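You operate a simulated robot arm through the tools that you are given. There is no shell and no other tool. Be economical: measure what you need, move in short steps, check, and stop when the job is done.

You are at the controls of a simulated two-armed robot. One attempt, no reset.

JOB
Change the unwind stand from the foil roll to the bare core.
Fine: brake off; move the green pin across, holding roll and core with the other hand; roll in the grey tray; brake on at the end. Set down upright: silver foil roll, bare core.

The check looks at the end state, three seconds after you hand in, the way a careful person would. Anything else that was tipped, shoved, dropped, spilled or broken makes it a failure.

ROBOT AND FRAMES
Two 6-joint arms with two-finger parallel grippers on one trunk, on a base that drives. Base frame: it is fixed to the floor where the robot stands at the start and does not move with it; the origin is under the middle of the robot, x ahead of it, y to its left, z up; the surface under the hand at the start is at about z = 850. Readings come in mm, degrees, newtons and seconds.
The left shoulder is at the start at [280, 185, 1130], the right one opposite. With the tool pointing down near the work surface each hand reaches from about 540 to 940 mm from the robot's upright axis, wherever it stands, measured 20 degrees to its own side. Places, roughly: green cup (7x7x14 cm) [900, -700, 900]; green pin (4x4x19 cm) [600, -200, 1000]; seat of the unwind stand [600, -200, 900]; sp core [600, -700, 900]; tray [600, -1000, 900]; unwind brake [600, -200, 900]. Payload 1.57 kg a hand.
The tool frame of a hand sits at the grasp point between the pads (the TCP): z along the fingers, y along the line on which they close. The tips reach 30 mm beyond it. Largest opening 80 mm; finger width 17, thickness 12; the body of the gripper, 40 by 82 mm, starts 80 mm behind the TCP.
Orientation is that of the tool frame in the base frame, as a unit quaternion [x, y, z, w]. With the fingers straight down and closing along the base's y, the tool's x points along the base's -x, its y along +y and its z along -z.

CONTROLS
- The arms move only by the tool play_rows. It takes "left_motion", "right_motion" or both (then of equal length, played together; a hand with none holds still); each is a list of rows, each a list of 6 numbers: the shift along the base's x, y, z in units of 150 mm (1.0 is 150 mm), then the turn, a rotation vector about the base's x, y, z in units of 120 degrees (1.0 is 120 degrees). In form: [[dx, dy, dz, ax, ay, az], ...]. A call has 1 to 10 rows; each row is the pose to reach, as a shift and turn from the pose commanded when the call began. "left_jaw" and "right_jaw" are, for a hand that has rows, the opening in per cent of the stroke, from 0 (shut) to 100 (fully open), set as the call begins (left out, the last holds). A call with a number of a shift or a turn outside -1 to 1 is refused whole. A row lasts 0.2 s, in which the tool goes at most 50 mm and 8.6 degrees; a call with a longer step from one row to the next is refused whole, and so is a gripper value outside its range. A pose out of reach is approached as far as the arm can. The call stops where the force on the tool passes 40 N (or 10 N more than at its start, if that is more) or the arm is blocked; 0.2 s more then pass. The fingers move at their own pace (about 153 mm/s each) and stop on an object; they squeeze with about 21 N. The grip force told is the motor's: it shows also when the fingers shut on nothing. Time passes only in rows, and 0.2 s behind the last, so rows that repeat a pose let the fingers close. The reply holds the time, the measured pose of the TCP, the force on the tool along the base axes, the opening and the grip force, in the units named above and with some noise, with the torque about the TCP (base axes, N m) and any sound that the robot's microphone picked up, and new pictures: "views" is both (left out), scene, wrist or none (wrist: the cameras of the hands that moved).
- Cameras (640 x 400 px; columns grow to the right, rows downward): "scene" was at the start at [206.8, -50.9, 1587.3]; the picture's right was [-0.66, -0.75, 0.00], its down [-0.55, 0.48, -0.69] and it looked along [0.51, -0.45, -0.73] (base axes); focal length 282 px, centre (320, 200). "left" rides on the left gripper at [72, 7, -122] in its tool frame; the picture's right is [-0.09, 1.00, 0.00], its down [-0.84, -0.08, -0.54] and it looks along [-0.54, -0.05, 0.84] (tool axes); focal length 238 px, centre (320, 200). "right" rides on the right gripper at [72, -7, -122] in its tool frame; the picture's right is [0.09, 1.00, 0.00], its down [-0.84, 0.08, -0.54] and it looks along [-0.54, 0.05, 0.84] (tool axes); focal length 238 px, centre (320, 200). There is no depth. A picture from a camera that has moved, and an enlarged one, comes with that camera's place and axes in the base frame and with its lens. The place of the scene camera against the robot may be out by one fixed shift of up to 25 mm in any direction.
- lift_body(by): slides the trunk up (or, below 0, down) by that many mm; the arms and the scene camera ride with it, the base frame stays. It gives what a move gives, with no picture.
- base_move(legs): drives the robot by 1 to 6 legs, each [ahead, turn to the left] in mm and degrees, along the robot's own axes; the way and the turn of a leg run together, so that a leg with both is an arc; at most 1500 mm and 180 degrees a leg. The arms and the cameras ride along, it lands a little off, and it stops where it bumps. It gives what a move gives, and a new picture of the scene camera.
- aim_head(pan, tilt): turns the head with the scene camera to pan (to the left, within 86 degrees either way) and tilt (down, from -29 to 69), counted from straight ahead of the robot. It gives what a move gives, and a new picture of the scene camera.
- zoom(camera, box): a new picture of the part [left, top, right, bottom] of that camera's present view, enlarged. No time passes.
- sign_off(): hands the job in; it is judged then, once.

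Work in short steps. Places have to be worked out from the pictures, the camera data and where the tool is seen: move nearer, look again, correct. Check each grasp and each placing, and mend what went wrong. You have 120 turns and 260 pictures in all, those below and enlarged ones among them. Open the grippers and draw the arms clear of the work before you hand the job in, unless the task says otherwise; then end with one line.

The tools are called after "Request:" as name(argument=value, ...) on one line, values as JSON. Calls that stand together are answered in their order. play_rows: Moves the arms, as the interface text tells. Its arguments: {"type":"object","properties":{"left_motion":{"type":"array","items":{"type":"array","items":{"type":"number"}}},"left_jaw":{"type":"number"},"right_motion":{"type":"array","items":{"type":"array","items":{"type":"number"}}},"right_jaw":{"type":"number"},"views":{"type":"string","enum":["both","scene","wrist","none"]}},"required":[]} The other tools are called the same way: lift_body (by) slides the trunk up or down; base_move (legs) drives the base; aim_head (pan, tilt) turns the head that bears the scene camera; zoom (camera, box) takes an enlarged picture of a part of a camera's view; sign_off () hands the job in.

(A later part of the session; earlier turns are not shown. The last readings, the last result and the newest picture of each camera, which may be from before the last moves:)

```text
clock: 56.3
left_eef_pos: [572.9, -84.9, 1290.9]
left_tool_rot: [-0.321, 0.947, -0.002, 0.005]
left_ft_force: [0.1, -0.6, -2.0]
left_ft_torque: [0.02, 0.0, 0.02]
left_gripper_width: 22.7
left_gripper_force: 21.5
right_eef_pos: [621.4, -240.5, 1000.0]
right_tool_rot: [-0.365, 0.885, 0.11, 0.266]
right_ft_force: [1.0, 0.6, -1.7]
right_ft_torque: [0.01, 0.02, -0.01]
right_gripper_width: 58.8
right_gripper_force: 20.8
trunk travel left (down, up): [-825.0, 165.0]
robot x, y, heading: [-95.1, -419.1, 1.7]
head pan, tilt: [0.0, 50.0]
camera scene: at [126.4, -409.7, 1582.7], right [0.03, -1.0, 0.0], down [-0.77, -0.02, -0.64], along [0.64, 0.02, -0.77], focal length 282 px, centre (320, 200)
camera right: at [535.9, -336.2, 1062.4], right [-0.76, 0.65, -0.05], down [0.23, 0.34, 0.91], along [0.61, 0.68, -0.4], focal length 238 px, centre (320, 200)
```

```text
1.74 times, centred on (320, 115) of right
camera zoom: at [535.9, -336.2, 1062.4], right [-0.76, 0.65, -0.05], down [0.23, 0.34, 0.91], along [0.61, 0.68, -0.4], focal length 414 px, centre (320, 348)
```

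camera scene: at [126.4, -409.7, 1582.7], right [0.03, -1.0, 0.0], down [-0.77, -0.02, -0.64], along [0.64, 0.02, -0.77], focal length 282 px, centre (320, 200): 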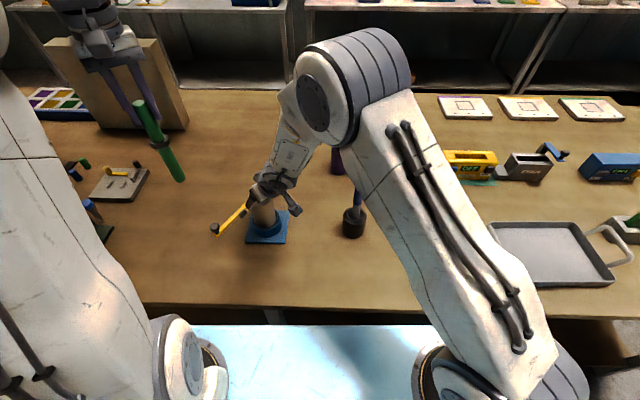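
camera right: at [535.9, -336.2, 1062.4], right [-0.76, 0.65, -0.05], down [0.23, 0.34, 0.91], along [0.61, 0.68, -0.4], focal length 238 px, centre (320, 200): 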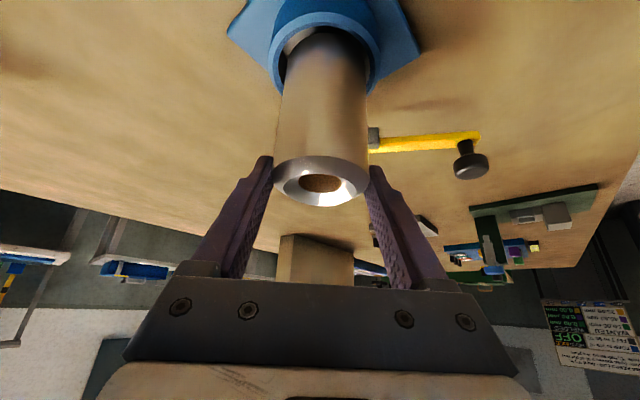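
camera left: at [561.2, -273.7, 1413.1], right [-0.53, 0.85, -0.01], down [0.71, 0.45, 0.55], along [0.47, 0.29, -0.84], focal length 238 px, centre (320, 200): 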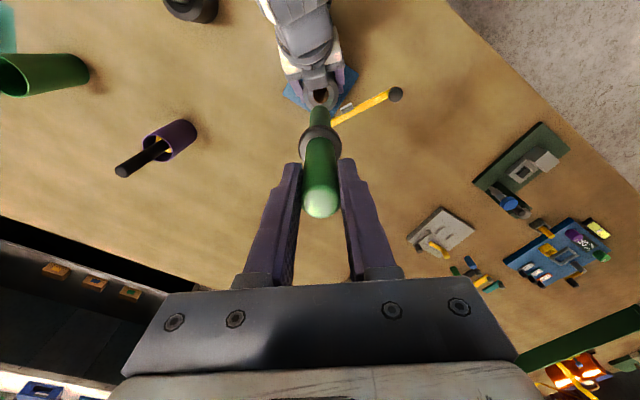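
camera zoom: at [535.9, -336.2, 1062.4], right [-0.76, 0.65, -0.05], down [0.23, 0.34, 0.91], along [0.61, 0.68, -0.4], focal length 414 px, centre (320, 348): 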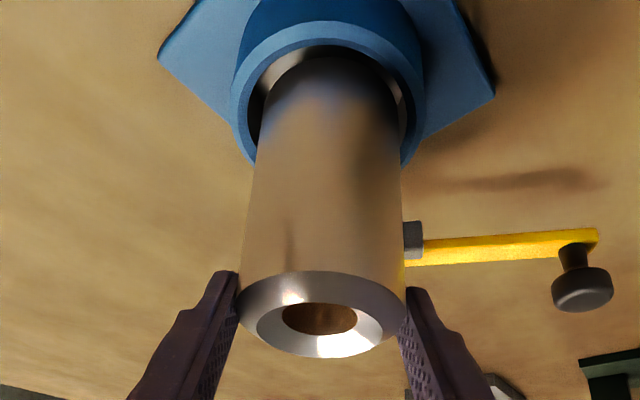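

The roll rose about 30 mm while the hand rose 62, so it slips in this tilted grip. With the pin gone I can grip it from straight above instead. First I set it back down in the seat and release.

Request:
play_rows(right_motion=[[0, 0, -0.05, 0, 0, 0], [0, 0, -0.1, 0, 0, 0], [0, 0, -0.15, 0, 0, 0], [0, 0, -0.22, 0, 0, 0], [0, 0, -0.25, 0, 0, 0]], views="wrist")

```text
clock: 57.5
left_eef_pos: [570.2, -85.2, 1291.4]
left_tool_rot: [-0.321, 0.947, -0.002, 0.006]
left_ft_force: [0.9, 0.2, -0.6]
left_ft_torque: [-0.02, -0.01, -0.02]
left_gripper_width: 23.3
left_gripper_force: 20.9
right_eef_pos: [623.9, -239.0, 964.2]
right_tool_rot: [-0.366, 0.883, 0.113, 0.27]
right_ft_force: [7.1, -3.4, 17.0]
right_ft_torque: [-0.24, -0.51, -0.12]
right_gripper_width: 58.9
right_gripper_force: 20.4
trunk travel left (down, up): [-825.0, 165.0]
robot x, y, heading: [-95.6, -418.8, 1.6]
head pan, tilt: [0.0, 50.0]
camera right: at [536.7, -335.3, 1026.7], right [-0.76, 0.65, -0.05], down [0.22, 0.33, 0.92], along [0.61, 0.68, -0.39], focal length 238 px, centre (320, 200)
```

right: 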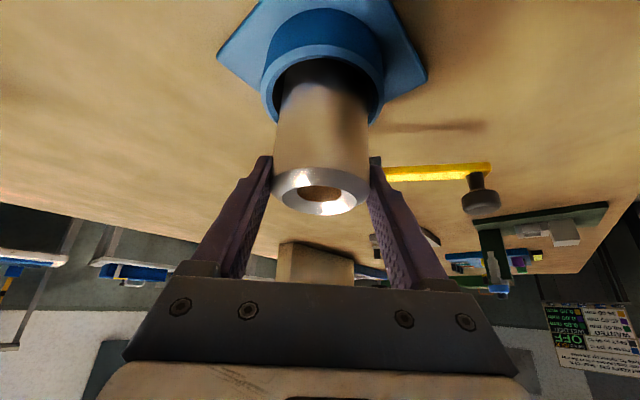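

It is seated again (top at about 964). I release and back the right hand off along its axis.

Request:
play_rows(right_motion=[[0, 0, 0, 0, 0, 0], [0, 0, 0, 0, 0, 0]], right_jaw=100, views="none")

Request:
play_rows(right_motion=[[-0.08, -0.08, 0.2, 0, 0, 0], [-0.16, -0.16, 0.45, 0, 0, 0], [-0.2, -0.2, 0.7, 0, 0, 0]], views="wrist")

```text
clock: 58.1
left_eef_pos: [572.2, -84.6, 1291.2]
left_tool_rot: [-0.321, 0.947, -0.002, 0.005]
left_ft_force: [-0.9, 0.1, -1.7]
left_ft_torque: [0.02, 0.0, -0.01]
left_gripper_width: 23.2
left_gripper_force: 20.9
right_eef_pos: [620.5, -239.9, 962.1]
right_tool_rot: [-0.367, 0.885, 0.11, 0.266]
right_ft_force: [-0.4, -0.3, -0.3]
right_ft_torque: [0.0, 0.0, -0.03]
right_gripper_width: 80.1
right_gripper_force: 0.1
trunk travel left (down, up): [-825.0, 165.0]
robot x, y, heading: [-100.3, -415.6, 2.1]
head pan, tilt: [0.0, 50.0]
```

```text
clock: 58.9
left_eef_pos: [573.2, -84.7, 1290.9]
left_tool_rot: [-0.321, 0.947, -0.002, 0.005]
left_ft_force: [-0.2, -1.0, -1.3]
left_ft_torque: [0.03, 0.04, -0.02]
left_gripper_width: 23.2
left_gripper_force: 20.7
right_eef_pos: [592.6, -268.3, 1067.6]
right_tool_rot: [-0.366, 0.885, 0.11, 0.266]
right_ft_force: [-0.3, 0.1, 0.4]
right_ft_torque: [-0.01, 0.0, -0.02]
right_gripper_width: 80.0
right_gripper_force: 0.1
trunk travel left (down, up): [-825.0, 165.0]
robot x, y, heading: [-100.2, -420.2, 1.8]
head pan, tilt: [0.0, 50.0]
camera right: at [506.9, -363.9, 1129.0], right [-0.76, 0.65, -0.05], down [0.23, 0.34, 0.91], along [0.61, 0.68, -0.4], focal length 238 px, centre (320, 200)
```

right: 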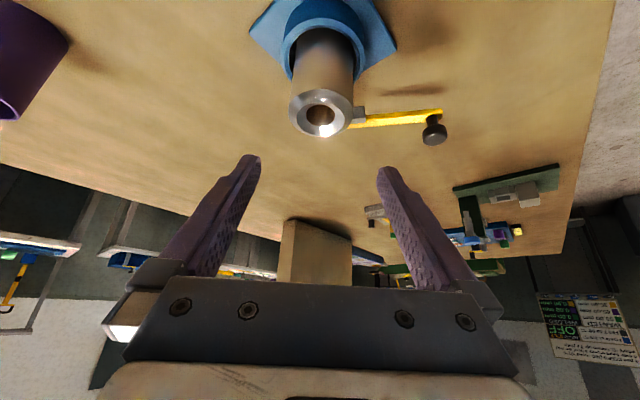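

I turn the right hand to vertical above the roll.

Request:
play_rows(right_motion=[[0.04, 0.04, 0.05, -0.049, 0.049, 0], [0.08, 0.08, 0.05, -0.098, 0.098, 0], [0.12, 0.12, 0.05, -0.147, 0.147, 0], [0.21, 0.2, 0.0, -0.194, 0.194, 0]], views="wrist")

```text
clock: 59.9
left_eef_pos: [572.5, -85.3, 1291.9]
left_tool_rot: [-0.32, 0.947, -0.003, 0.005]
left_ft_force: [-0.7, 0.0, 0.0]
left_ft_torque: [0.01, 0.02, 0.01]
left_gripper_width: 23.3
left_gripper_force: 21.1
right_eef_pos: [622.0, -240.7, 1067.1]
right_tool_rot: [-0.382, 0.924, 0.002, 0.004]
right_ft_force: [-0.9, 0.5, -0.7]
right_ft_torque: [0.0, -0.03, 0.0]
right_gripper_width: 80.0
right_gripper_force: 0.2
right hand out of reach, approached as far as the arm can: row 1, 2
trunk travel left (down, up): [-825.0, 165.0]
robot x, y, heading: [-96.2, -419.4, 2.0]
head pan, tilt: [0.0, 50.0]
camera right: at [573.8, -297.3, 1189.1], right [-0.77, 0.64, 0.0], down [0.53, 0.64, 0.55], along [0.35, 0.42, -0.84], focal length 238 px, centre (320, 200)
```

right: 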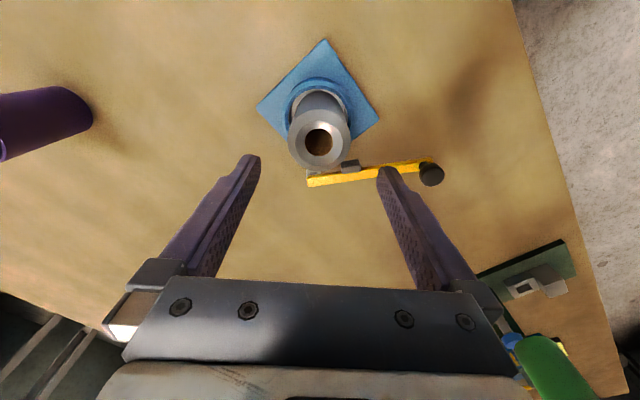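

The roll centre is at (625,-239). I descend vertically onto it and grip deep.

Request:
play_rows(right_motion=[[0.02, 0.013, -0.2, 0, 0, 0], [0.02, 0.013, -0.45, 0, 0, 0], [0.02, 0.013, -0.65, 0, 0, 0], [0.02, 0.013, -0.8, 0, 0, 0], [0.02, 0.013, -0.88, 0, 0, 0]], views="wrist")

```text
clock: 61.1
left_eef_pos: [573.0, -85.7, 1291.5]
left_tool_rot: [-0.321, 0.947, -0.003, 0.006]
left_ft_force: [0.0, -0.2, -0.5]
left_ft_torque: [-0.02, -0.02, -0.01]
left_gripper_width: 23.5
left_gripper_force: 21.2
right_eef_pos: [625.0, -235.9, 935.1]
right_tool_rot: [-0.383, 0.924, 0.003, 0.005]
right_ft_force: [-0.3, -1.2, 0.4]
right_ft_torque: [0.02, -0.01, 0.03]
right_gripper_width: 80.2
right_gripper_force: 0.0
trunk travel left (down, up): [-825.0, 165.0]
robot x, y, heading: [-99.4, -415.7, 1.7]
head pan, tilt: [0.0, 50.0]
camera right: at [578.6, -293.8, 1056.7], right [-0.77, 0.64, 0.0], down [0.53, 0.64, 0.55], along [0.35, 0.42, -0.83], focal length 238 px, centre (320, 200)
```

right: 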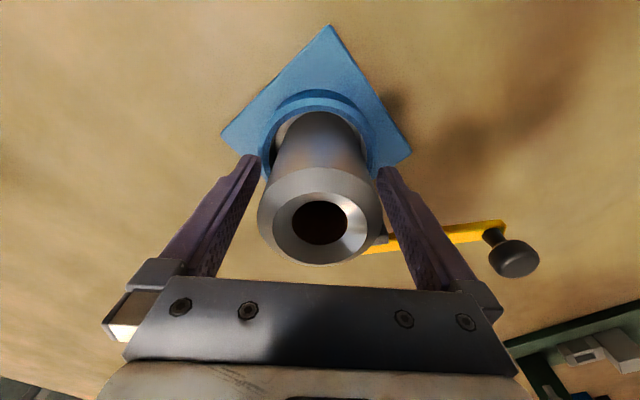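

Well centred. I close on the roll.

Request:
play_rows(right_motion=[[0, 0, 0, 0, 0, 0], [0, 0, 0, 0, 0, 0], [0, 0, 0, 0, 0, 0]], right_jaw=0, views="none")

Request:
play_rows(right_motion=[[0, 0, 0.03, 0, 0, 0], [0, 0, 0.07, 0, 0, 0], [0, 0, 0.12, 0, 0, 0], [0, 0, 0.2, 0, 0, 0]], views="both")

```text
clock: 61.9
left_eef_pos: [573.2, -84.6, 1291.6]
left_tool_rot: [-0.321, 0.947, -0.002, 0.005]
left_ft_force: [0.5, 0.0, -1.9]
left_ft_torque: [-0.03, 0.02, 0.01]
left_gripper_width: 23.4
left_gripper_force: 21.3
right_eef_pos: [626.6, -235.5, 934.6]
right_tool_rot: [-0.382, 0.924, 0.003, 0.004]
right_ft_force: [-0.3, 0.3, -0.2]
right_ft_torque: [0.05, -0.04, 0.0]
right_gripper_width: 59.0
right_gripper_force: 21.0
trunk travel left (down, up): [-825.0, 165.0]
robot x, y, heading: [-97.4, -420.3, 1.5]
head pan, tilt: [0.0, 50.0]
```

```text
clock: 62.9
left_eef_pos: [573.0, -84.3, 1292.5]
left_tool_rot: [-0.32, 0.947, -0.001, 0.005]
left_ft_force: [-0.3, 0.3, -0.8]
left_ft_torque: [-0.01, -0.01, -0.03]
left_gripper_width: 23.3
left_gripper_force: 21.3
right_eef_pos: [627.5, -237.7, 962.4]
right_tool_rot: [-0.382, 0.924, 0.002, 0.005]
right_ft_force: [0.2, -0.2, -2.6]
right_ft_torque: [-0.01, -0.01, -0.01]
right_gripper_width: 58.8
right_gripper_force: 20.9
trunk travel left (down, up): [-825.0, 165.0]
robot x, y, heading: [-96.6, -415.9, 1.5]
head pan, tilt: [0.0, 50.0]
camera scene: at [126.4, -409.6, 1582.8], right [0.03, -1.0, 0.0], down [-0.77, -0.02, -0.64], along [0.64, 0.02, -0.77], focal length 282 px, centre (320, 200)
camera right: at [579.4, -295.1, 1085.5], right [-0.77, 0.64, 0.0], down [0.53, 0.64, 0.55], along [0.35, 0.42, -0.83], focal length 238 px, centre (320, 200)
```

scene: 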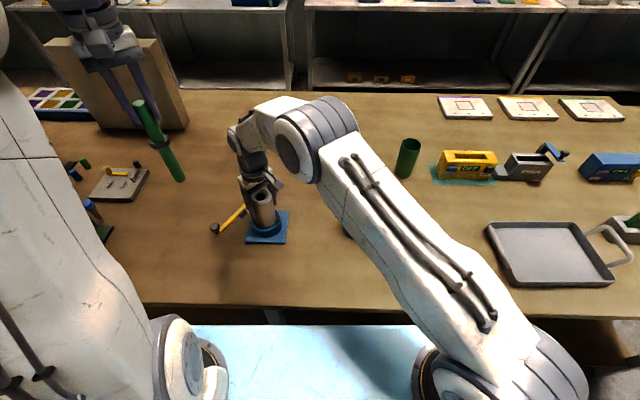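
right: 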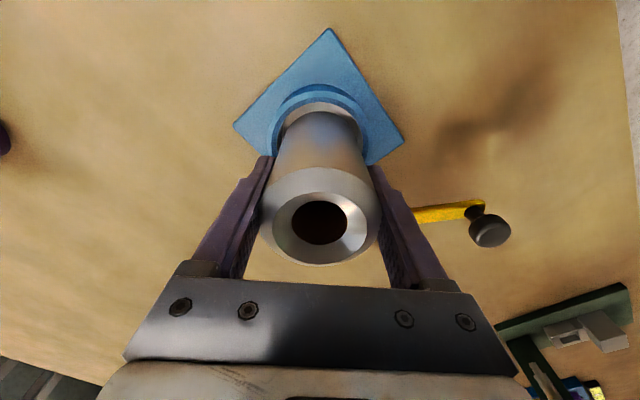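

The roll rises firmly with the hand this time (about 2.6 N). I lift it to travel height.

Request:
play_rows(right_motion=[[0, 0, 0.2, 0, 0, 0], [0, 0, 0.45, 0, 0, 0], [0, 0, 0.7, 0, 0, -0.05], [0, -0.05, 1.0, 0, 0, -0.1]], views="none")

Request:
play_rows(right_motion=[[0.03, -0.15, 0.25, 0, 0, -0.05], [0.1, -0.4, 0.4, 0, 0, -0.1], [0.1, -0.65, 0.4, 0, 0, -0.15], [0.1, -0.85, 0.4, 0, 0, -0.2], [0.1, -1.0, 0.4, 0, 0, -0.25]], views="both")

```text
clock: 63.9
left_eef_pos: [573.3, -85.3, 1292.6]
left_tool_rot: [-0.321, 0.947, -0.001, 0.005]
left_ft_force: [0.4, 0.2, -0.6]
left_ft_torque: [0.0, 0.03, -0.01]
left_gripper_width: 23.2
left_gripper_force: 20.4
right_eef_pos: [626.9, -246.6, 1111.9]
right_tool_rot: [-0.284, 0.959, 0.003, 0.004]
right_ft_force: [-0.4, -0.5, -2.6]
right_ft_torque: [-0.02, -0.02, 0.03]
right_gripper_width: 58.8
right_gripper_force: 21.2
trunk travel left (down, up): [-825.0, 165.0]
robot x, y, heading: [-94.7, -420.5, 1.8]
head pan, tilt: [0.0, 50.0]
```

```text
clock: 65.1
left_eef_pos: [571.8, -83.5, 1290.6]
left_tool_rot: [-0.321, 0.947, -0.002, 0.005]
left_ft_force: [-0.5, 0.7, -0.6]
left_ft_torque: [0.03, -0.01, 0.0]
left_gripper_width: 23.2
left_gripper_force: 20.9
right_eef_pos: [640.3, -395.7, 1173.3]
right_tool_rot: [-0.025, 1.0, 0.001, 0.005]
right_ft_force: [0.5, -0.9, -2.6]
right_ft_torque: [0.02, 0.01, 0.02]
right_gripper_width: 58.9
right_gripper_force: 21.2
trunk travel left (down, up): [-825.0, 165.0]
robot x, y, heading: [-98.8, -420.0, 1.8]
head pan, tilt: [0.0, 50.0]
camera scene: at [126.3, -409.7, 1582.8], right [0.03, -1.0, 0.0], down [-0.77, -0.02, -0.64], along [0.64, 0.02, -0.77], focal length 282 px, centre (320, 200)
camera right: at [566.7, -406.7, 1296.3], right [-0.14, 0.99, 0.0], down [0.83, 0.12, 0.55], along [0.54, 0.08, -0.83], focal length 238 px, centre (320, 200)
```

scene: 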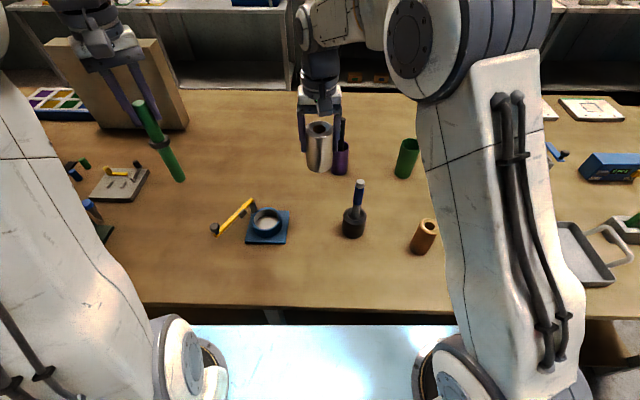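
right: 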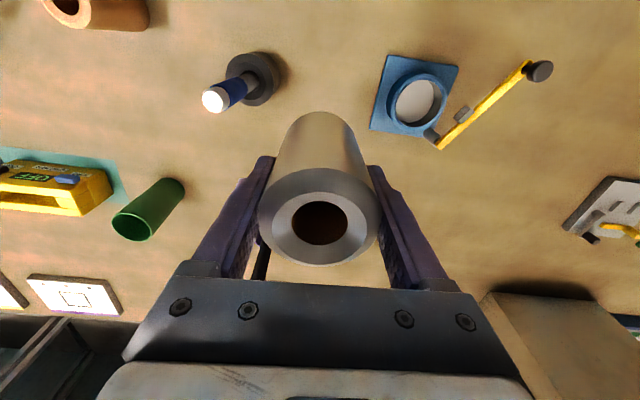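

Travelling fine, and the empty seat's centre measures (623,-237). I carry on toward the tray at this height.

Request:
play_rows(right_motion=[[0, -0.3, 0, 0, 0, -0.03], [0, -0.6, 0, 0, 0, -0.06], [0, -0.85, 0, 0, 0, -0.09], [0, -1.0, 0, 0, 0, -0.1]], views="none")

Request:
play_rows(right_motion=[[-0.02, -0.3, 0, 0, 0, -0.03], [-0.05, -0.6, 0, 0, 0, -0.06], [-0.1, -0.85, 0, 0, 0, -0.09], [-0.15, -1.0, 0, 0, 0, -0.1]], views="none")

Request:
play_rows(right_motion=[[-0.05, -0.3, 0, 0, 0, -0.03], [-0.1, -0.6, 0, 0, 0, -0.06], [-0.15, -0.85, 0, 0, 0, -0.09], [-0.2, -1.0, 0, 0, 0, -0.1]], views="both")

```text
clock: 66.1
left_eef_pos: [571.8, -83.6, 1291.7]
left_tool_rot: [-0.321, 0.947, -0.002, 0.005]
left_ft_force: [-0.7, 0.5, -1.0]
left_ft_torque: [0.02, 0.0, 0.03]
left_gripper_width: 23.2
left_gripper_force: 21.2
right_eef_pos: [640.4, -545.1, 1173.4]
right_tool_rot: [0.079, 0.997, 0.001, 0.007]
right_ft_force: [-1.2, 0.9, -1.8]
right_ft_torque: [0.0, 0.01, -0.01]
right_gripper_width: 58.9
right_gripper_force: 20.9
trunk travel left (down, up): [-825.0, 165.0]
robot x, y, heading: [-100.6, -414.8, 1.5]
head pan, tilt: [0.0, 50.0]
```

```text
clock: 67.1
left_eef_pos: [572.1, -84.6, 1291.7]
left_tool_rot: [-0.321, 0.947, -0.002, 0.006]
left_ft_force: [0.2, 0.3, -1.1]
left_ft_torque: [0.0, -0.01, 0.01]
left_gripper_width: 23.3
left_gripper_force: 20.4
right_eef_pos: [620.4, -697.5, 1172.4]
right_tool_rot: [0.183, 0.983, 0.001, 0.006]
right_ft_force: [0.0, -0.1, -1.7]
right_ft_torque: [-0.01, -0.01, 0.0]
right_gripper_width: 58.5
right_gripper_force: 20.7
trunk travel left (down, up): [-825.0, 165.0]
robot x, y, heading: [-98.1, -416.7, 1.3]
head pan, tilt: [0.0, 50.0]
```

```text
clock: 68.1
left_eef_pos: [571.9, -85.3, 1291.8]
left_tool_rot: [-0.321, 0.947, -0.002, 0.005]
left_ft_force: [-0.4, -0.2, -0.8]
left_ft_torque: [-0.01, 0.0, -0.01]
left_gripper_width: 23.2
left_gripper_force: 20.5
right_eef_pos: [587.6, -846.9, 1173.3]
right_tool_rot: [0.283, 0.959, 0.0, 0.006]
right_ft_force: [0.2, 0.8, -3.1]
right_ft_torque: [0.01, 0.01, -0.01]
right_gripper_width: 58.7
right_gripper_force: 21.1
trunk travel left (down, up): [-825.0, 165.0]
robot x, y, heading: [-96.0, -417.5, 1.6]
head pan, tilt: [0.0, 50.0]
camera scene: at [126.4, -409.9, 1582.8], right [0.03, -1.0, 0.0], down [-0.77, -0.02, -0.64], along [0.64, 0.02, -0.77], focal length 282 px, centre (320, 200)
camera right: at [522.1, -813.6, 1295.2], right [0.47, 0.89, 0.0], down [0.74, -0.39, 0.55], along [0.49, -0.26, -0.83], focal length 238 px, centre (320, 200)
```

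scene: 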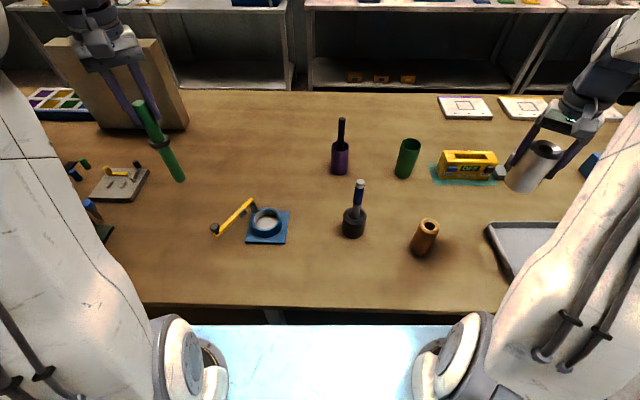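
right: 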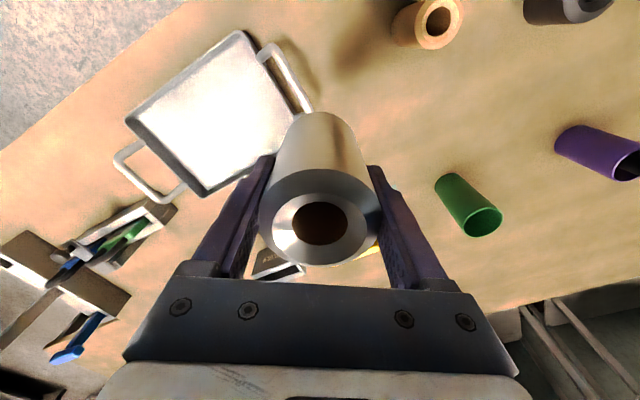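

The tray spans about x 460–640, y −915…−1150. I move over (550,-1020) and start down.

Request:
play_rows(right_motion=[[-0.05, -0.25, 0, 0, 0, 0], [-0.12, -0.5, 0, 0, 0, 0], [-0.18, -0.75, 0, 0, 0, 0], [-0.24, -1.0, 0, 0, 0, 0]], views="none")

Request:
play_rows(right_motion=[[0, -0.1, -0.2, 0, 0, 0], [0, -0.15, -0.45, 0, 0, 0], [0, -0.15, -0.7, 0, 0, 0], [0, -0.15, -1.0, 0, 0, 0]], views="both")

```text
clock: 69.1
left_eef_pos: [572.8, -84.5, 1290.8]
left_tool_rot: [-0.321, 0.947, -0.002, 0.006]
left_ft_force: [0.7, 0.2, -1.1]
left_ft_torque: [-0.03, -0.01, 0.0]
left_gripper_width: 23.4
left_gripper_force: 20.5
right_eef_pos: [552.3, -995.7, 1174.1]
right_tool_rot: [0.284, 0.959, -0.001, 0.006]
right_ft_force: [0.0, -0.5, -2.4]
right_ft_torque: [-0.01, -0.01, -0.01]
right_gripper_width: 58.7
right_gripper_force: 21.3
trunk travel left (down, up): [-825.0, 165.0]
robot x, y, heading: [-97.6, -419.1, 1.7]
head pan, tilt: [0.0, 50.0]
```

```text
clock: 70.1
left_eef_pos: [571.3, -84.9, 1291.8]
left_tool_rot: [-0.321, 0.947, -0.002, 0.006]
left_ft_force: [-0.8, -0.1, -0.3]
left_ft_torque: [-0.01, 0.0, 0.02]
left_gripper_width: 23.3
left_gripper_force: 21.0
right_eef_pos: [551.9, -1021.1, 1021.6]
right_tool_rot: [0.284, 0.959, -0.001, 0.006]
right_ft_force: [-1.0, 0.4, -1.6]
right_ft_torque: [-0.03, 0.0, 0.01]
right_gripper_width: 58.8
right_gripper_force: 20.7
trunk travel left (down, up): [-825.0, 165.0]
robot x, y, heading: [-97.3, -420.2, 1.7]
head pan, tilt: [0.0, 50.0]
camera scene: at [126.3, -409.9, 1582.8], right [0.03, -1.0, 0.0], down [-0.77, -0.02, -0.64], along [0.64, 0.02, -0.77], focal length 282 px, centre (320, 200)
camera right: at [486.1, -986.4, 1144.6], right [0.47, 0.89, 0.0], down [0.74, -0.39, 0.55], along [0.49, -0.26, -0.83], focal length 238 px, centre (320, 200)
```

scene: 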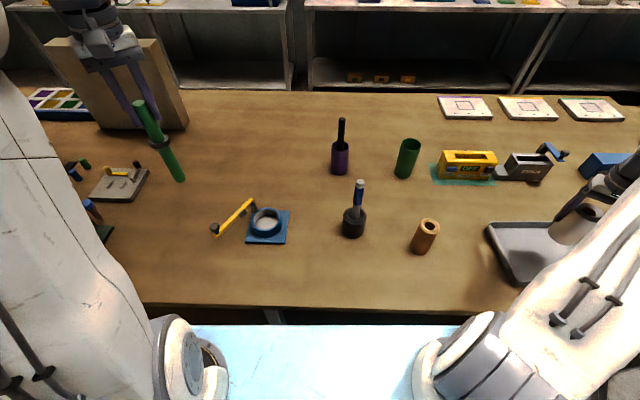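
right: 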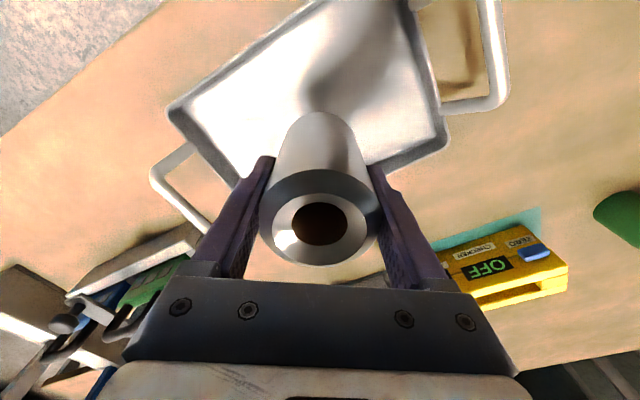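

It is above the tray floor. I shift slightly inward and lower to near contact.

Request:
play_rows(right_motion=[[-0.05, 0, -0.2, 0, 0, 0], [-0.1, 0, -0.4, 0, 0, 0], [-0.1, 0, -0.52, 0, 0, 0], [-0.1, 0, -0.56, 0, 0, 0]], views="none")

Request:
play_rows(right_motion=[[0, 0, -0.02, 0, 0, 0], [0, 0, -0.04, 0, 0, 0], [0, 0, -0.06, 0, 0, 0]], views="wrist")

```text
clock: 71.1
left_eef_pos: [572.4, -83.8, 1291.7]
left_tool_rot: [-0.321, 0.947, -0.001, 0.005]
left_ft_force: [0.1, -0.7, -1.8]
left_ft_torque: [-0.01, 0.0, 0.04]
left_gripper_width: 23.3
left_gripper_force: 21.3
right_eef_pos: [536.5, -1018.4, 939.6]
right_tool_rot: [0.284, 0.959, -0.002, 0.005]
right_ft_force: [0.0, 1.1, -2.5]
right_ft_torque: [-0.03, 0.04, 0.0]
right_gripper_width: 58.8
right_gripper_force: 21.2
trunk travel left (down, up): [-825.0, 165.0]
robot x, y, heading: [-95.0, -415.9, 1.8]
head pan, tilt: [0.0, 50.0]
```

```text
clock: 71.9
left_eef_pos: [572.0, -85.1, 1290.0]
left_tool_rot: [-0.322, 0.947, -0.002, 0.005]
left_ft_force: [0.1, -0.3, -0.9]
left_ft_torque: [0.01, 0.01, -0.03]
left_gripper_width: 23.5
left_gripper_force: 20.7
right_eef_pos: [538.7, -1020.2, 930.6]
right_tool_rot: [0.284, 0.959, 0.0, 0.006]
right_ft_force: [-0.8, 0.1, -2.7]
right_ft_torque: [0.01, 0.0, 0.04]
right_gripper_width: 58.7
right_gripper_force: 21.0
trunk travel left (down, up): [-825.0, 165.0]
robot x, y, heading: [-96.0, -416.4, 1.8]
head pan, tilt: [0.0, 50.0]
camera right: at [472.4, -986.4, 1052.7], right [0.47, 0.89, 0.0], down [0.74, -0.39, 0.55], along [0.49, -0.26, -0.83], focal length 238 px, centre (320, 200)
```

right: 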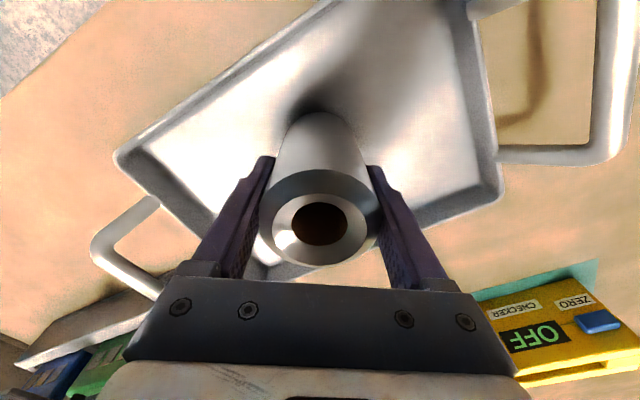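

Still hanging (−2.7 N). I lower in 3 mm steps until contact.

Request:
play_rows(right_motion=[[0, 0, -0.02, 0, 0, 0], [0, 0, -0.04, 0, 0, 0], [0, 0, -0.06, 0, 0, 0]], views="none")

```text
clock: 72.7
left_eef_pos: [571.9, -83.6, 1290.7]
left_tool_rot: [-0.32, 0.947, -0.002, 0.005]
left_ft_force: [-0.7, 0.2, -0.8]
left_ft_torque: [-0.01, 0.01, 0.03]
left_gripper_width: 23.6
left_gripper_force: 21.0
right_eef_pos: [539.2, -1019.1, 924.7]
right_tool_rot: [0.284, 0.959, -0.002, 0.006]
right_ft_force: [-1.9, 5.2, 16.6]
right_ft_torque: [0.17, 0.17, 0.0]
right_gripper_width: 59.0
right_gripper_force: 20.7
trunk travel left (down, up): [-825.0, 165.0]
robot x, y, heading: [-99.9, -416.3, 1.6]
head pan, tilt: [0.0, 50.0]
```

Contact with the tray floor. I ease up 2 mm, open, and withdraw straight up.

Request:
play_rows(right_motion=[[0, 0, 0.015, 0, 0, 0], [0, 0, 0.015, 0, 0, 0]], views="none")

Request:
play_rows(right_motion=[[0, 0, 0, 0, 0, 0], [0, 0, 0, 0, 0, 0]], right_jaw=100, views="none")

Request:
play_rows(right_motion=[[0, 0, 0.2, 0, 0, 0], [0, 0, 0.45, 0, 0, 0], [0, 0, 0.7, 0, 0, 0], [0, 0, 1.0, 0, 0, 0]], views="both")

```text
clock: 73.3
left_eef_pos: [571.9, -84.4, 1291.6]
left_tool_rot: [-0.321, 0.947, -0.002, 0.005]
left_ft_force: [-0.4, 0.3, -1.2]
left_ft_torque: [0.0, -0.01, 0.01]
left_gripper_width: 23.4
left_gripper_force: 21.2
right_eef_pos: [537.1, -1019.3, 924.9]
right_tool_rot: [0.284, 0.959, -0.002, 0.007]
right_ft_force: [4.3, 0.8, 12.6]
right_ft_torque: [-0.05, -0.38, 0.05]
right_gripper_width: 58.7
right_gripper_force: 21.3
trunk travel left (down, up): [-825.0, 165.0]
robot x, y, heading: [-98.0, -417.4, 1.8]
head pan, tilt: [0.0, 50.0]
```

```text
clock: 73.9
left_eef_pos: [572.3, -85.2, 1291.4]
left_tool_rot: [-0.321, 0.947, -0.002, 0.005]
left_ft_force: [-0.3, -0.7, -0.7]
left_ft_torque: [-0.01, 0.01, 0.01]
left_gripper_width: 23.5
left_gripper_force: 21.0
right_eef_pos: [537.9, -1019.3, 923.5]
right_tool_rot: [0.284, 0.959, 0.0, 0.005]
right_ft_force: [0.3, -0.2, -0.3]
right_ft_torque: [0.01, 0.04, 0.02]
right_gripper_width: 80.2
right_gripper_force: 0.1
trunk travel left (down, up): [-825.0, 165.0]
robot x, y, heading: [-101.4, -419.1, 1.3]
head pan, tilt: [0.0, 50.0]
```

```text
clock: 74.9
left_eef_pos: [572.4, -84.6, 1291.2]
left_tool_rot: [-0.321, 0.947, -0.002, 0.005]
left_ft_force: [0.2, 0.6, -1.3]
left_ft_torque: [-0.03, 0.02, 0.0]
left_gripper_width: 23.1
left_gripper_force: 20.9
right_eef_pos: [538.1, -1019.9, 1074.7]
right_tool_rot: [0.285, 0.959, 0.0, 0.005]
right_ft_force: [-0.3, 0.2, -0.7]
right_ft_torque: [-0.02, 0.01, -0.02]
right_gripper_width: 79.9
right_gripper_force: 0.0
trunk travel left (down, up): [-825.0, 165.0]
robot x, y, heading: [-101.0, -420.3, 1.4]
head pan, tilt: [0.0, 50.0]
camera scene: at [126.3, -409.9, 1582.7], right [0.03, -1.0, 0.0], down [-0.77, -0.02, -0.64], along [0.64, 0.02, -0.77], focal length 282 px, centre (320, 200)
camera right: at [472.5, -985.8, 1196.0], right [0.47, 0.89, 0.0], down [0.74, -0.39, 0.55], along [0.49, -0.26, -0.83], focal length 238 px, centre (320, 200)
```

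scene: 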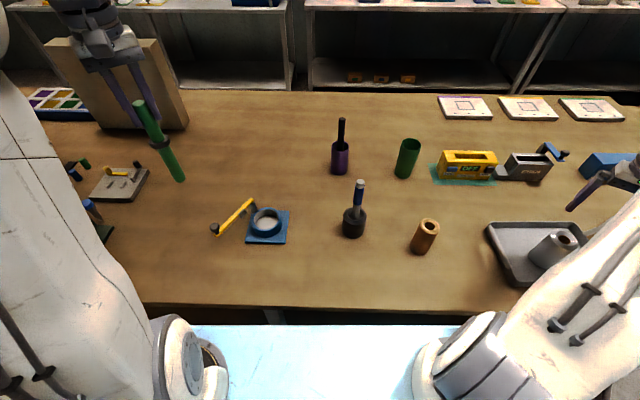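
right: 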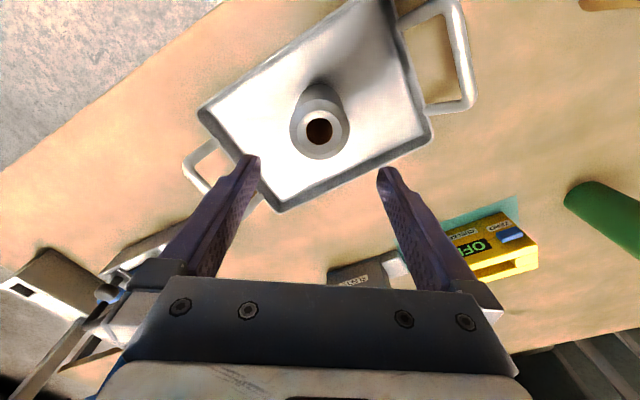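

The foil roll stands upright in the tray. Next is the core: I move the right hand over it.

Request:
play_rows(right_motion=[[0, 0.25, 0.1, 0, 0, 0.05], [0, 0.5, 0.2, 0, 0, 0.1], [0.05, 0.75, 0.2, 0, 0, 0.15], [0.1, 1.0, 0.2, 0, 0, 0.2]], views="none")

Request:
play_rows(right_motion=[[0.05, 0.3, 0, 0, 0, 0.05], [0.1, 0.6, 0, 0, 0, 0.08], [0.1, 0.85, -0.1, 0, 0, 0.08], [0.1, 1.0, -0.2, 0, 0, 0.08]], views="wrist")

```text
clock: 75.9
left_eef_pos: [572.8, -85.0, 1291.8]
left_tool_rot: [-0.321, 0.947, -0.001, 0.005]
left_ft_force: [0.3, 0.1, -1.6]
left_ft_torque: [0.03, 0.0, 0.0]
left_gripper_width: 23.4
left_gripper_force: 20.8
right_eef_pos: [551.8, -870.0, 1103.9]
right_tool_rot: [0.078, 0.997, 0.001, 0.005]
right_ft_force: [0.5, -0.3, -0.8]
right_ft_torque: [0.01, 0.01, 0.0]
right_gripper_width: 79.8
right_gripper_force: 0.1
trunk travel left (down, up): [-825.0, 165.0]
robot x, y, heading: [-94.7, -419.0, 1.6]
head pan, tilt: [0.0, 50.0]
```

```text
clock: 76.9
left_eef_pos: [571.9, -85.0, 1291.8]
left_tool_rot: [-0.321, 0.947, -0.001, 0.005]
left_ft_force: [-0.2, -0.4, -2.1]
left_ft_torque: [-0.04, 0.0, -0.02]
left_gripper_width: 23.2
left_gripper_force: 20.9
right_eef_pos: [567.3, -722.2, 1074.2]
right_tool_rot: [-0.005, 1.0, 0.0, 0.005]
right_ft_force: [0.4, -0.4, 0.2]
right_ft_torque: [0.02, -0.02, -0.01]
right_gripper_width: 80.1
right_gripper_force: 0.1
trunk travel left (down, up): [-825.0, 165.0]
robot x, y, heading: [-99.5, -418.6, 1.6]
head pan, tilt: [0.0, 50.0]
camera right: at [494.0, -729.8, 1196.1], right [-0.1, 0.99, 0.0], down [0.83, 0.08, 0.55], along [0.55, 0.06, -0.83], focal length 238 px, centre (320, 200)
```

right: 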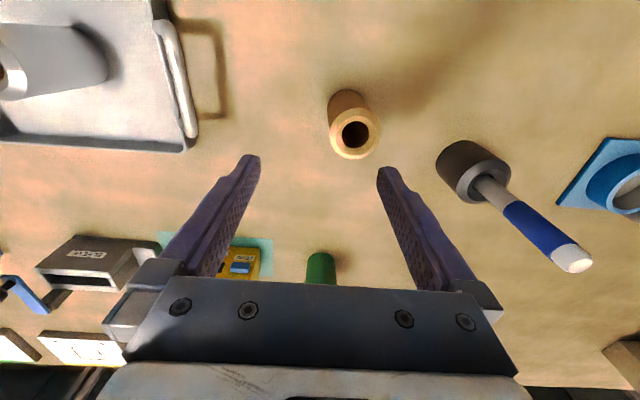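

The core is at (566,-687). I move over it and descend to grip.

Request:
play_rows(right_motion=[[0, 0.12, 0, 0, 0, 0], [-0.007, 0.235, -0.1, 0, 0, 0], [-0.007, 0.235, -0.35, 0, 0, 0], [-0.007, 0.235, -0.55, 0, 0, 0]], views="wrist")

```text
clock: 77.9
left_eef_pos: [572.2, -84.7, 1290.9]
left_tool_rot: [-0.32, 0.947, -0.002, 0.005]
left_ft_force: [0.4, -0.5, -0.9]
left_ft_torque: [0.04, -0.03, 0.02]
left_gripper_width: 23.2
left_gripper_force: 21.1
right_eef_pos: [568.1, -684.0, 992.2]
right_tool_rot: [-0.006, 1.0, 0.0, 0.006]
right_ft_force: [-0.4, 0.1, 0.5]
right_ft_torque: [-0.02, -0.01, 0.0]
right_gripper_width: 79.8
right_gripper_force: 0.0
trunk travel left (down, up): [-825.0, 165.0]
robot x, y, heading: [-97.2, -419.5, 1.6]
head pan, tilt: [0.0, 50.0]
camera right: at [493.9, -691.9, 1114.3], right [-0.1, 0.99, 0.0], down [0.83, 0.08, 0.55], along [0.55, 0.06, -0.83], focal length 238 px, centre (320, 200)
```

right: 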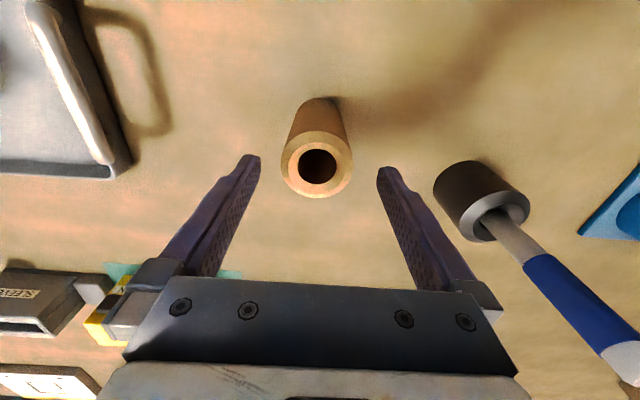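

Centred. I descend to z≈925 and close.

Request:
play_rows(right_motion=[[-0.02, -0.01, -0.2, 0, 0, 0], [-0.02, -0.01, -0.38, 0, 0, 0], [-0.02, -0.01, -0.45, 0, 0, 0]], views="none")

Request:
play_rows(right_motion=[[0, 0, 0, 0, 0, 0], [0, 0, 0, 0, 0, 0], [0, 0, 0, 0, 0, 0], [0, 0, 0.05, 0, 0, 0], [0, 0, 0.15, 0, 0, 0]], right_jaw=0, views="wrist")

```text
clock: 78.7
left_eef_pos: [573.2, -84.4, 1291.1]
left_tool_rot: [-0.321, 0.947, -0.002, 0.005]
left_ft_force: [0.2, 0.2, -0.7]
left_ft_torque: [-0.01, 0.0, 0.01]
left_gripper_width: 23.4
left_gripper_force: 21.0
right_eef_pos: [564.7, -686.2, 924.1]
right_tool_rot: [-0.005, 1.0, 0.001, 0.005]
right_ft_force: [0.5, 0.1, -1.1]
right_ft_torque: [0.0, -0.02, 0.0]
right_gripper_width: 80.0
right_gripper_force: 0.0
trunk travel left (down, up): [-825.0, 165.0]
robot x, y, heading: [-95.5, -419.0, 1.5]
head pan, tilt: [0.0, 50.0]
```

```text
clock: 79.9
left_eef_pos: [573.1, -85.4, 1290.8]
left_tool_rot: [-0.32, 0.947, -0.001, 0.005]
left_ft_force: [-0.3, -0.4, -1.7]
left_ft_torque: [-0.03, 0.01, -0.02]
left_gripper_width: 23.4
left_gripper_force: 20.9
right_eef_pos: [565.4, -687.3, 946.4]
right_tool_rot: [-0.005, 1.0, 0.001, 0.004]
right_ft_force: [-0.3, 0.7, -0.8]
right_ft_torque: [0.02, -0.02, -0.01]
right_gripper_width: 51.1
right_gripper_force: 20.9
trunk travel left (down, up): [-825.0, 165.0]
robot x, y, heading: [-98.8, -416.2, 1.4]
head pan, tilt: [0.0, 50.0]
camera right: at [491.1, -694.0, 1068.7], right [-0.1, 0.99, 0.0], down [0.83, 0.09, 0.55], along [0.55, 0.06, -0.84], focal length 238 px, centre (320, 200)
```

right: 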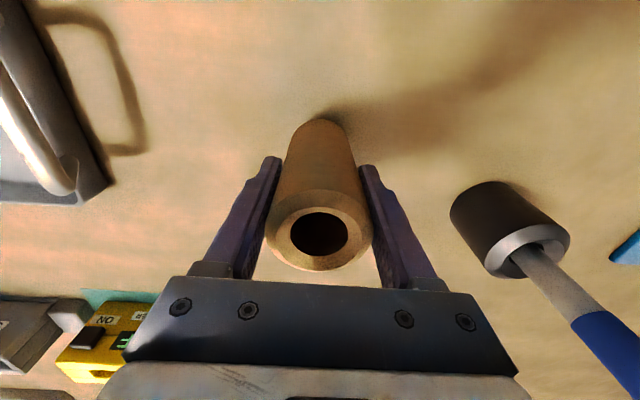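

The core is held at 51 mm. I lift it to travel height and carry it toward the seat, passing over the black tool.

Request:
play_rows(right_motion=[[0, 0, 0.25, 0, 0, 0], [0, 0, 0.5, 0, 0, 0], [0, 0, 0.75, 0, 0, 0], [0, 0, 1.0, 0, 0, 0]], views="none")

Request:
play_rows(right_motion=[[0.1, 0.1, 0.25, 0, 0, 0], [0.25, 0.3, 0.5, 0, 0, 0], [0.4, 0.55, 0.52, 0, 0, 0], [0.5, 0.8, 0.52, 0, 0, 0], [0.5, 1.0, 0.52, 0, 0, 0]], views="none")

Request:
play_rows(right_motion=[[0, 0.25, 0, 0, 0, 0.05], [0, 0.5, 0, 0, 0, 0.1], [0, 0.75, 0, 0, 0, 0.15], [0, 1.0, 0, 0, 0, 0.2]], views="none")

Request:
play_rows(right_motion=[[-0.02, 0.25, 0, 0, 0, 0.04], [-0.05, 0.5, 0, 0, 0, 0.08], [-0.1, 0.75, 0, 0, 0, 0.12], [-0.11, 0.99, -0.1, 0, 0, 0.17]], views="both")

```text
clock: 80.9
left_eef_pos: [572.9, -85.6, 1290.9]
left_tool_rot: [-0.321, 0.947, -0.002, 0.005]
left_ft_force: [-0.1, 0.3, -1.6]
left_ft_torque: [0.02, 0.03, -0.01]
left_gripper_width: 23.3
left_gripper_force: 21.1
right_eef_pos: [563.0, -686.8, 1096.9]
right_tool_rot: [-0.006, 1.0, 0.001, 0.005]
right_ft_force: [-0.3, -0.3, -0.1]
right_ft_torque: [-0.03, 0.02, 0.03]
right_gripper_width: 51.2
right_gripper_force: 21.3
trunk travel left (down, up): [-825.0, 165.0]
robot x, y, heading: [-100.1, -418.3, 1.7]
head pan, tilt: [0.0, 50.0]
```

```text
refused: row 2 steps farther than a row can; nothing moved
```

```text
clock: 81.9
left_eef_pos: [571.7, -84.7, 1292.0]
left_tool_rot: [-0.32, 0.947, -0.002, 0.005]
left_ft_force: [-0.4, -0.7, -0.6]
left_ft_torque: [0.02, 0.02, 0.02]
left_gripper_width: 23.5
left_gripper_force: 20.7
right_eef_pos: [564.5, -535.6, 1096.7]
right_tool_rot: [-0.214, 0.977, 0.002, 0.005]
right_ft_force: [-0.2, 0.0, -1.3]
right_ft_torque: [0.0, -0.01, -0.04]
right_gripper_width: 51.5
right_gripper_force: 21.0
trunk travel left (down, up): [-825.0, 165.0]
robot x, y, heading: [-97.4, -420.6, 1.5]
head pan, tilt: [0.0, 50.0]
```

```text
clock: 82.9
left_eef_pos: [572.1, -84.8, 1291.1]
left_tool_rot: [-0.32, 0.947, -0.002, 0.006]
left_ft_force: [0.7, -0.7, -0.4]
left_ft_torque: [0.04, 0.0, 0.02]
left_gripper_width: 23.2
left_gripper_force: 20.5
right_eef_pos: [546.2, -385.3, 1083.0]
right_tool_rot: [-0.383, 0.924, 0.003, 0.005]
right_ft_force: [-0.8, -0.1, -1.0]
right_ft_torque: [0.01, 0.02, -0.01]
right_gripper_width: 51.1
right_gripper_force: 21.7
trunk travel left (down, up): [-825.0, 165.0]
robot x, y, heading: [-98.5, -418.2, 1.5]
head pan, tilt: [0.0, 50.0]
camera scene: at [126.2, -409.8, 1582.8], right [0.03, -1.0, 0.0], down [-0.77, -0.02, -0.64], along [0.64, 0.02, -0.77], focal length 282 px, centre (320, 200)
camera right: at [500.1, -442.0, 1204.9], right [-0.77, 0.64, 0.0], down [0.53, 0.64, 0.55], along [0.35, 0.42, -0.83], focal length 238 px, centre (320, 200)
```

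scene: 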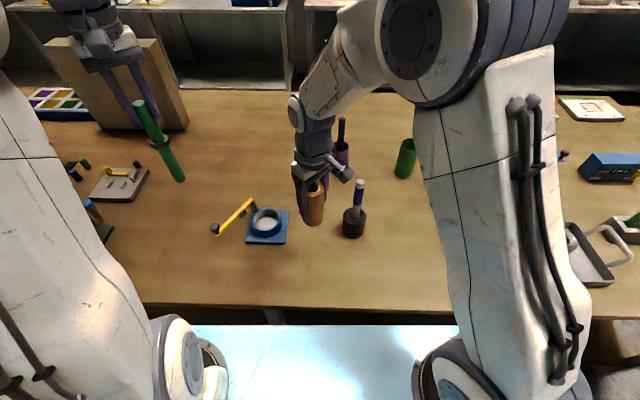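
right: 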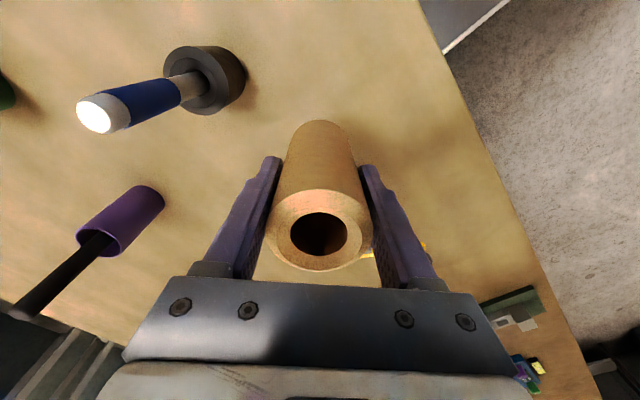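

One row was refused, so the core travelled lower than planned. The black tool stands untouched, though. I move on over the seat.

Request:
play_rows(right_motion=[[0.13, 0.25, 0, 0, 0, 0], [0.26, 0.5, 0, 0, 0, 0], [0.4, 0.75, 0, 0, 0, 0], [0.52, 0.985, 0, 0, 0, 0]], views="both")

Request:
zoom(camera="scene", box=[200, 150, 320, 260])

```text
clock: 83.9
left_eef_pos: [573.2, -83.7, 1291.3]
left_tool_rot: [-0.321, 0.947, -0.002, 0.005]
left_ft_force: [-0.6, 0.3, -1.0]
left_ft_torque: [-0.01, -0.01, 0.0]
left_gripper_width: 23.2
left_gripper_force: 21.1
right_eef_pos: [629.1, -240.3, 1081.1]
right_tool_rot: [-0.382, 0.924, 0.002, 0.004]
right_ft_force: [0.0, 0.1, -0.2]
right_ft_torque: [0.02, 0.03, 0.02]
right_gripper_width: 51.2
right_gripper_force: 21.2
trunk travel left (down, up): [-825.0, 165.0]
robot x, y, heading: [-101.5, -416.9, 1.7]
head pan, tilt: [0.0, 50.0]
camera scene: at [126.2, -409.8, 1582.8], right [0.03, -1.0, 0.0], down [-0.77, -0.02, -0.64], along [0.64, 0.02, -0.77], focal length 282 px, centre (320, 200)
camera right: at [580.3, -298.1, 1202.9], right [-0.77, 0.64, 0.0], down [0.53, 0.64, 0.55], along [0.35, 0.42, -0.84], focal length 238 px, centre (320, 200)
```

scene: 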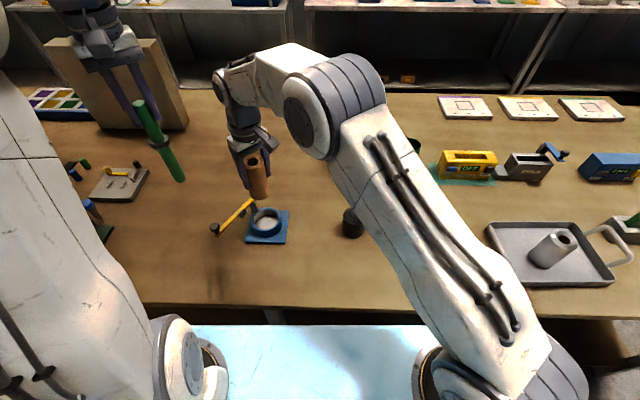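
right: 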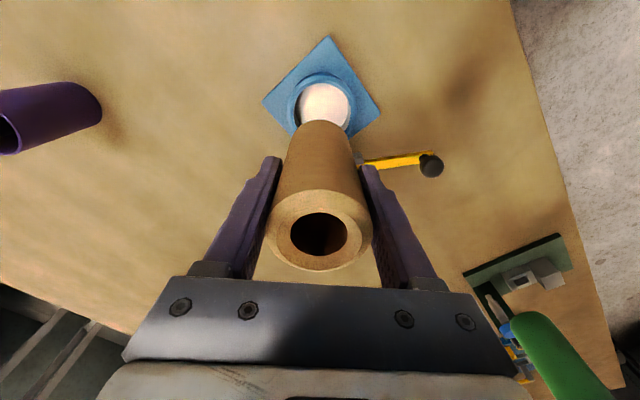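

```text
3.64 times, centred on (260, 205) of scene
camera zoom: at [126.2, -409.8, 1582.8], right [0.03, -1.0, 0.0], down [-0.77, -0.02, -0.64], along [0.64, 0.02, -0.77], focal length 1024 px, centre (538, 182)
```

zoom: 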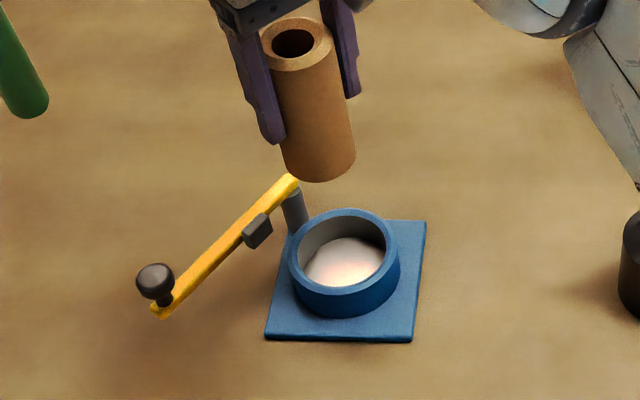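

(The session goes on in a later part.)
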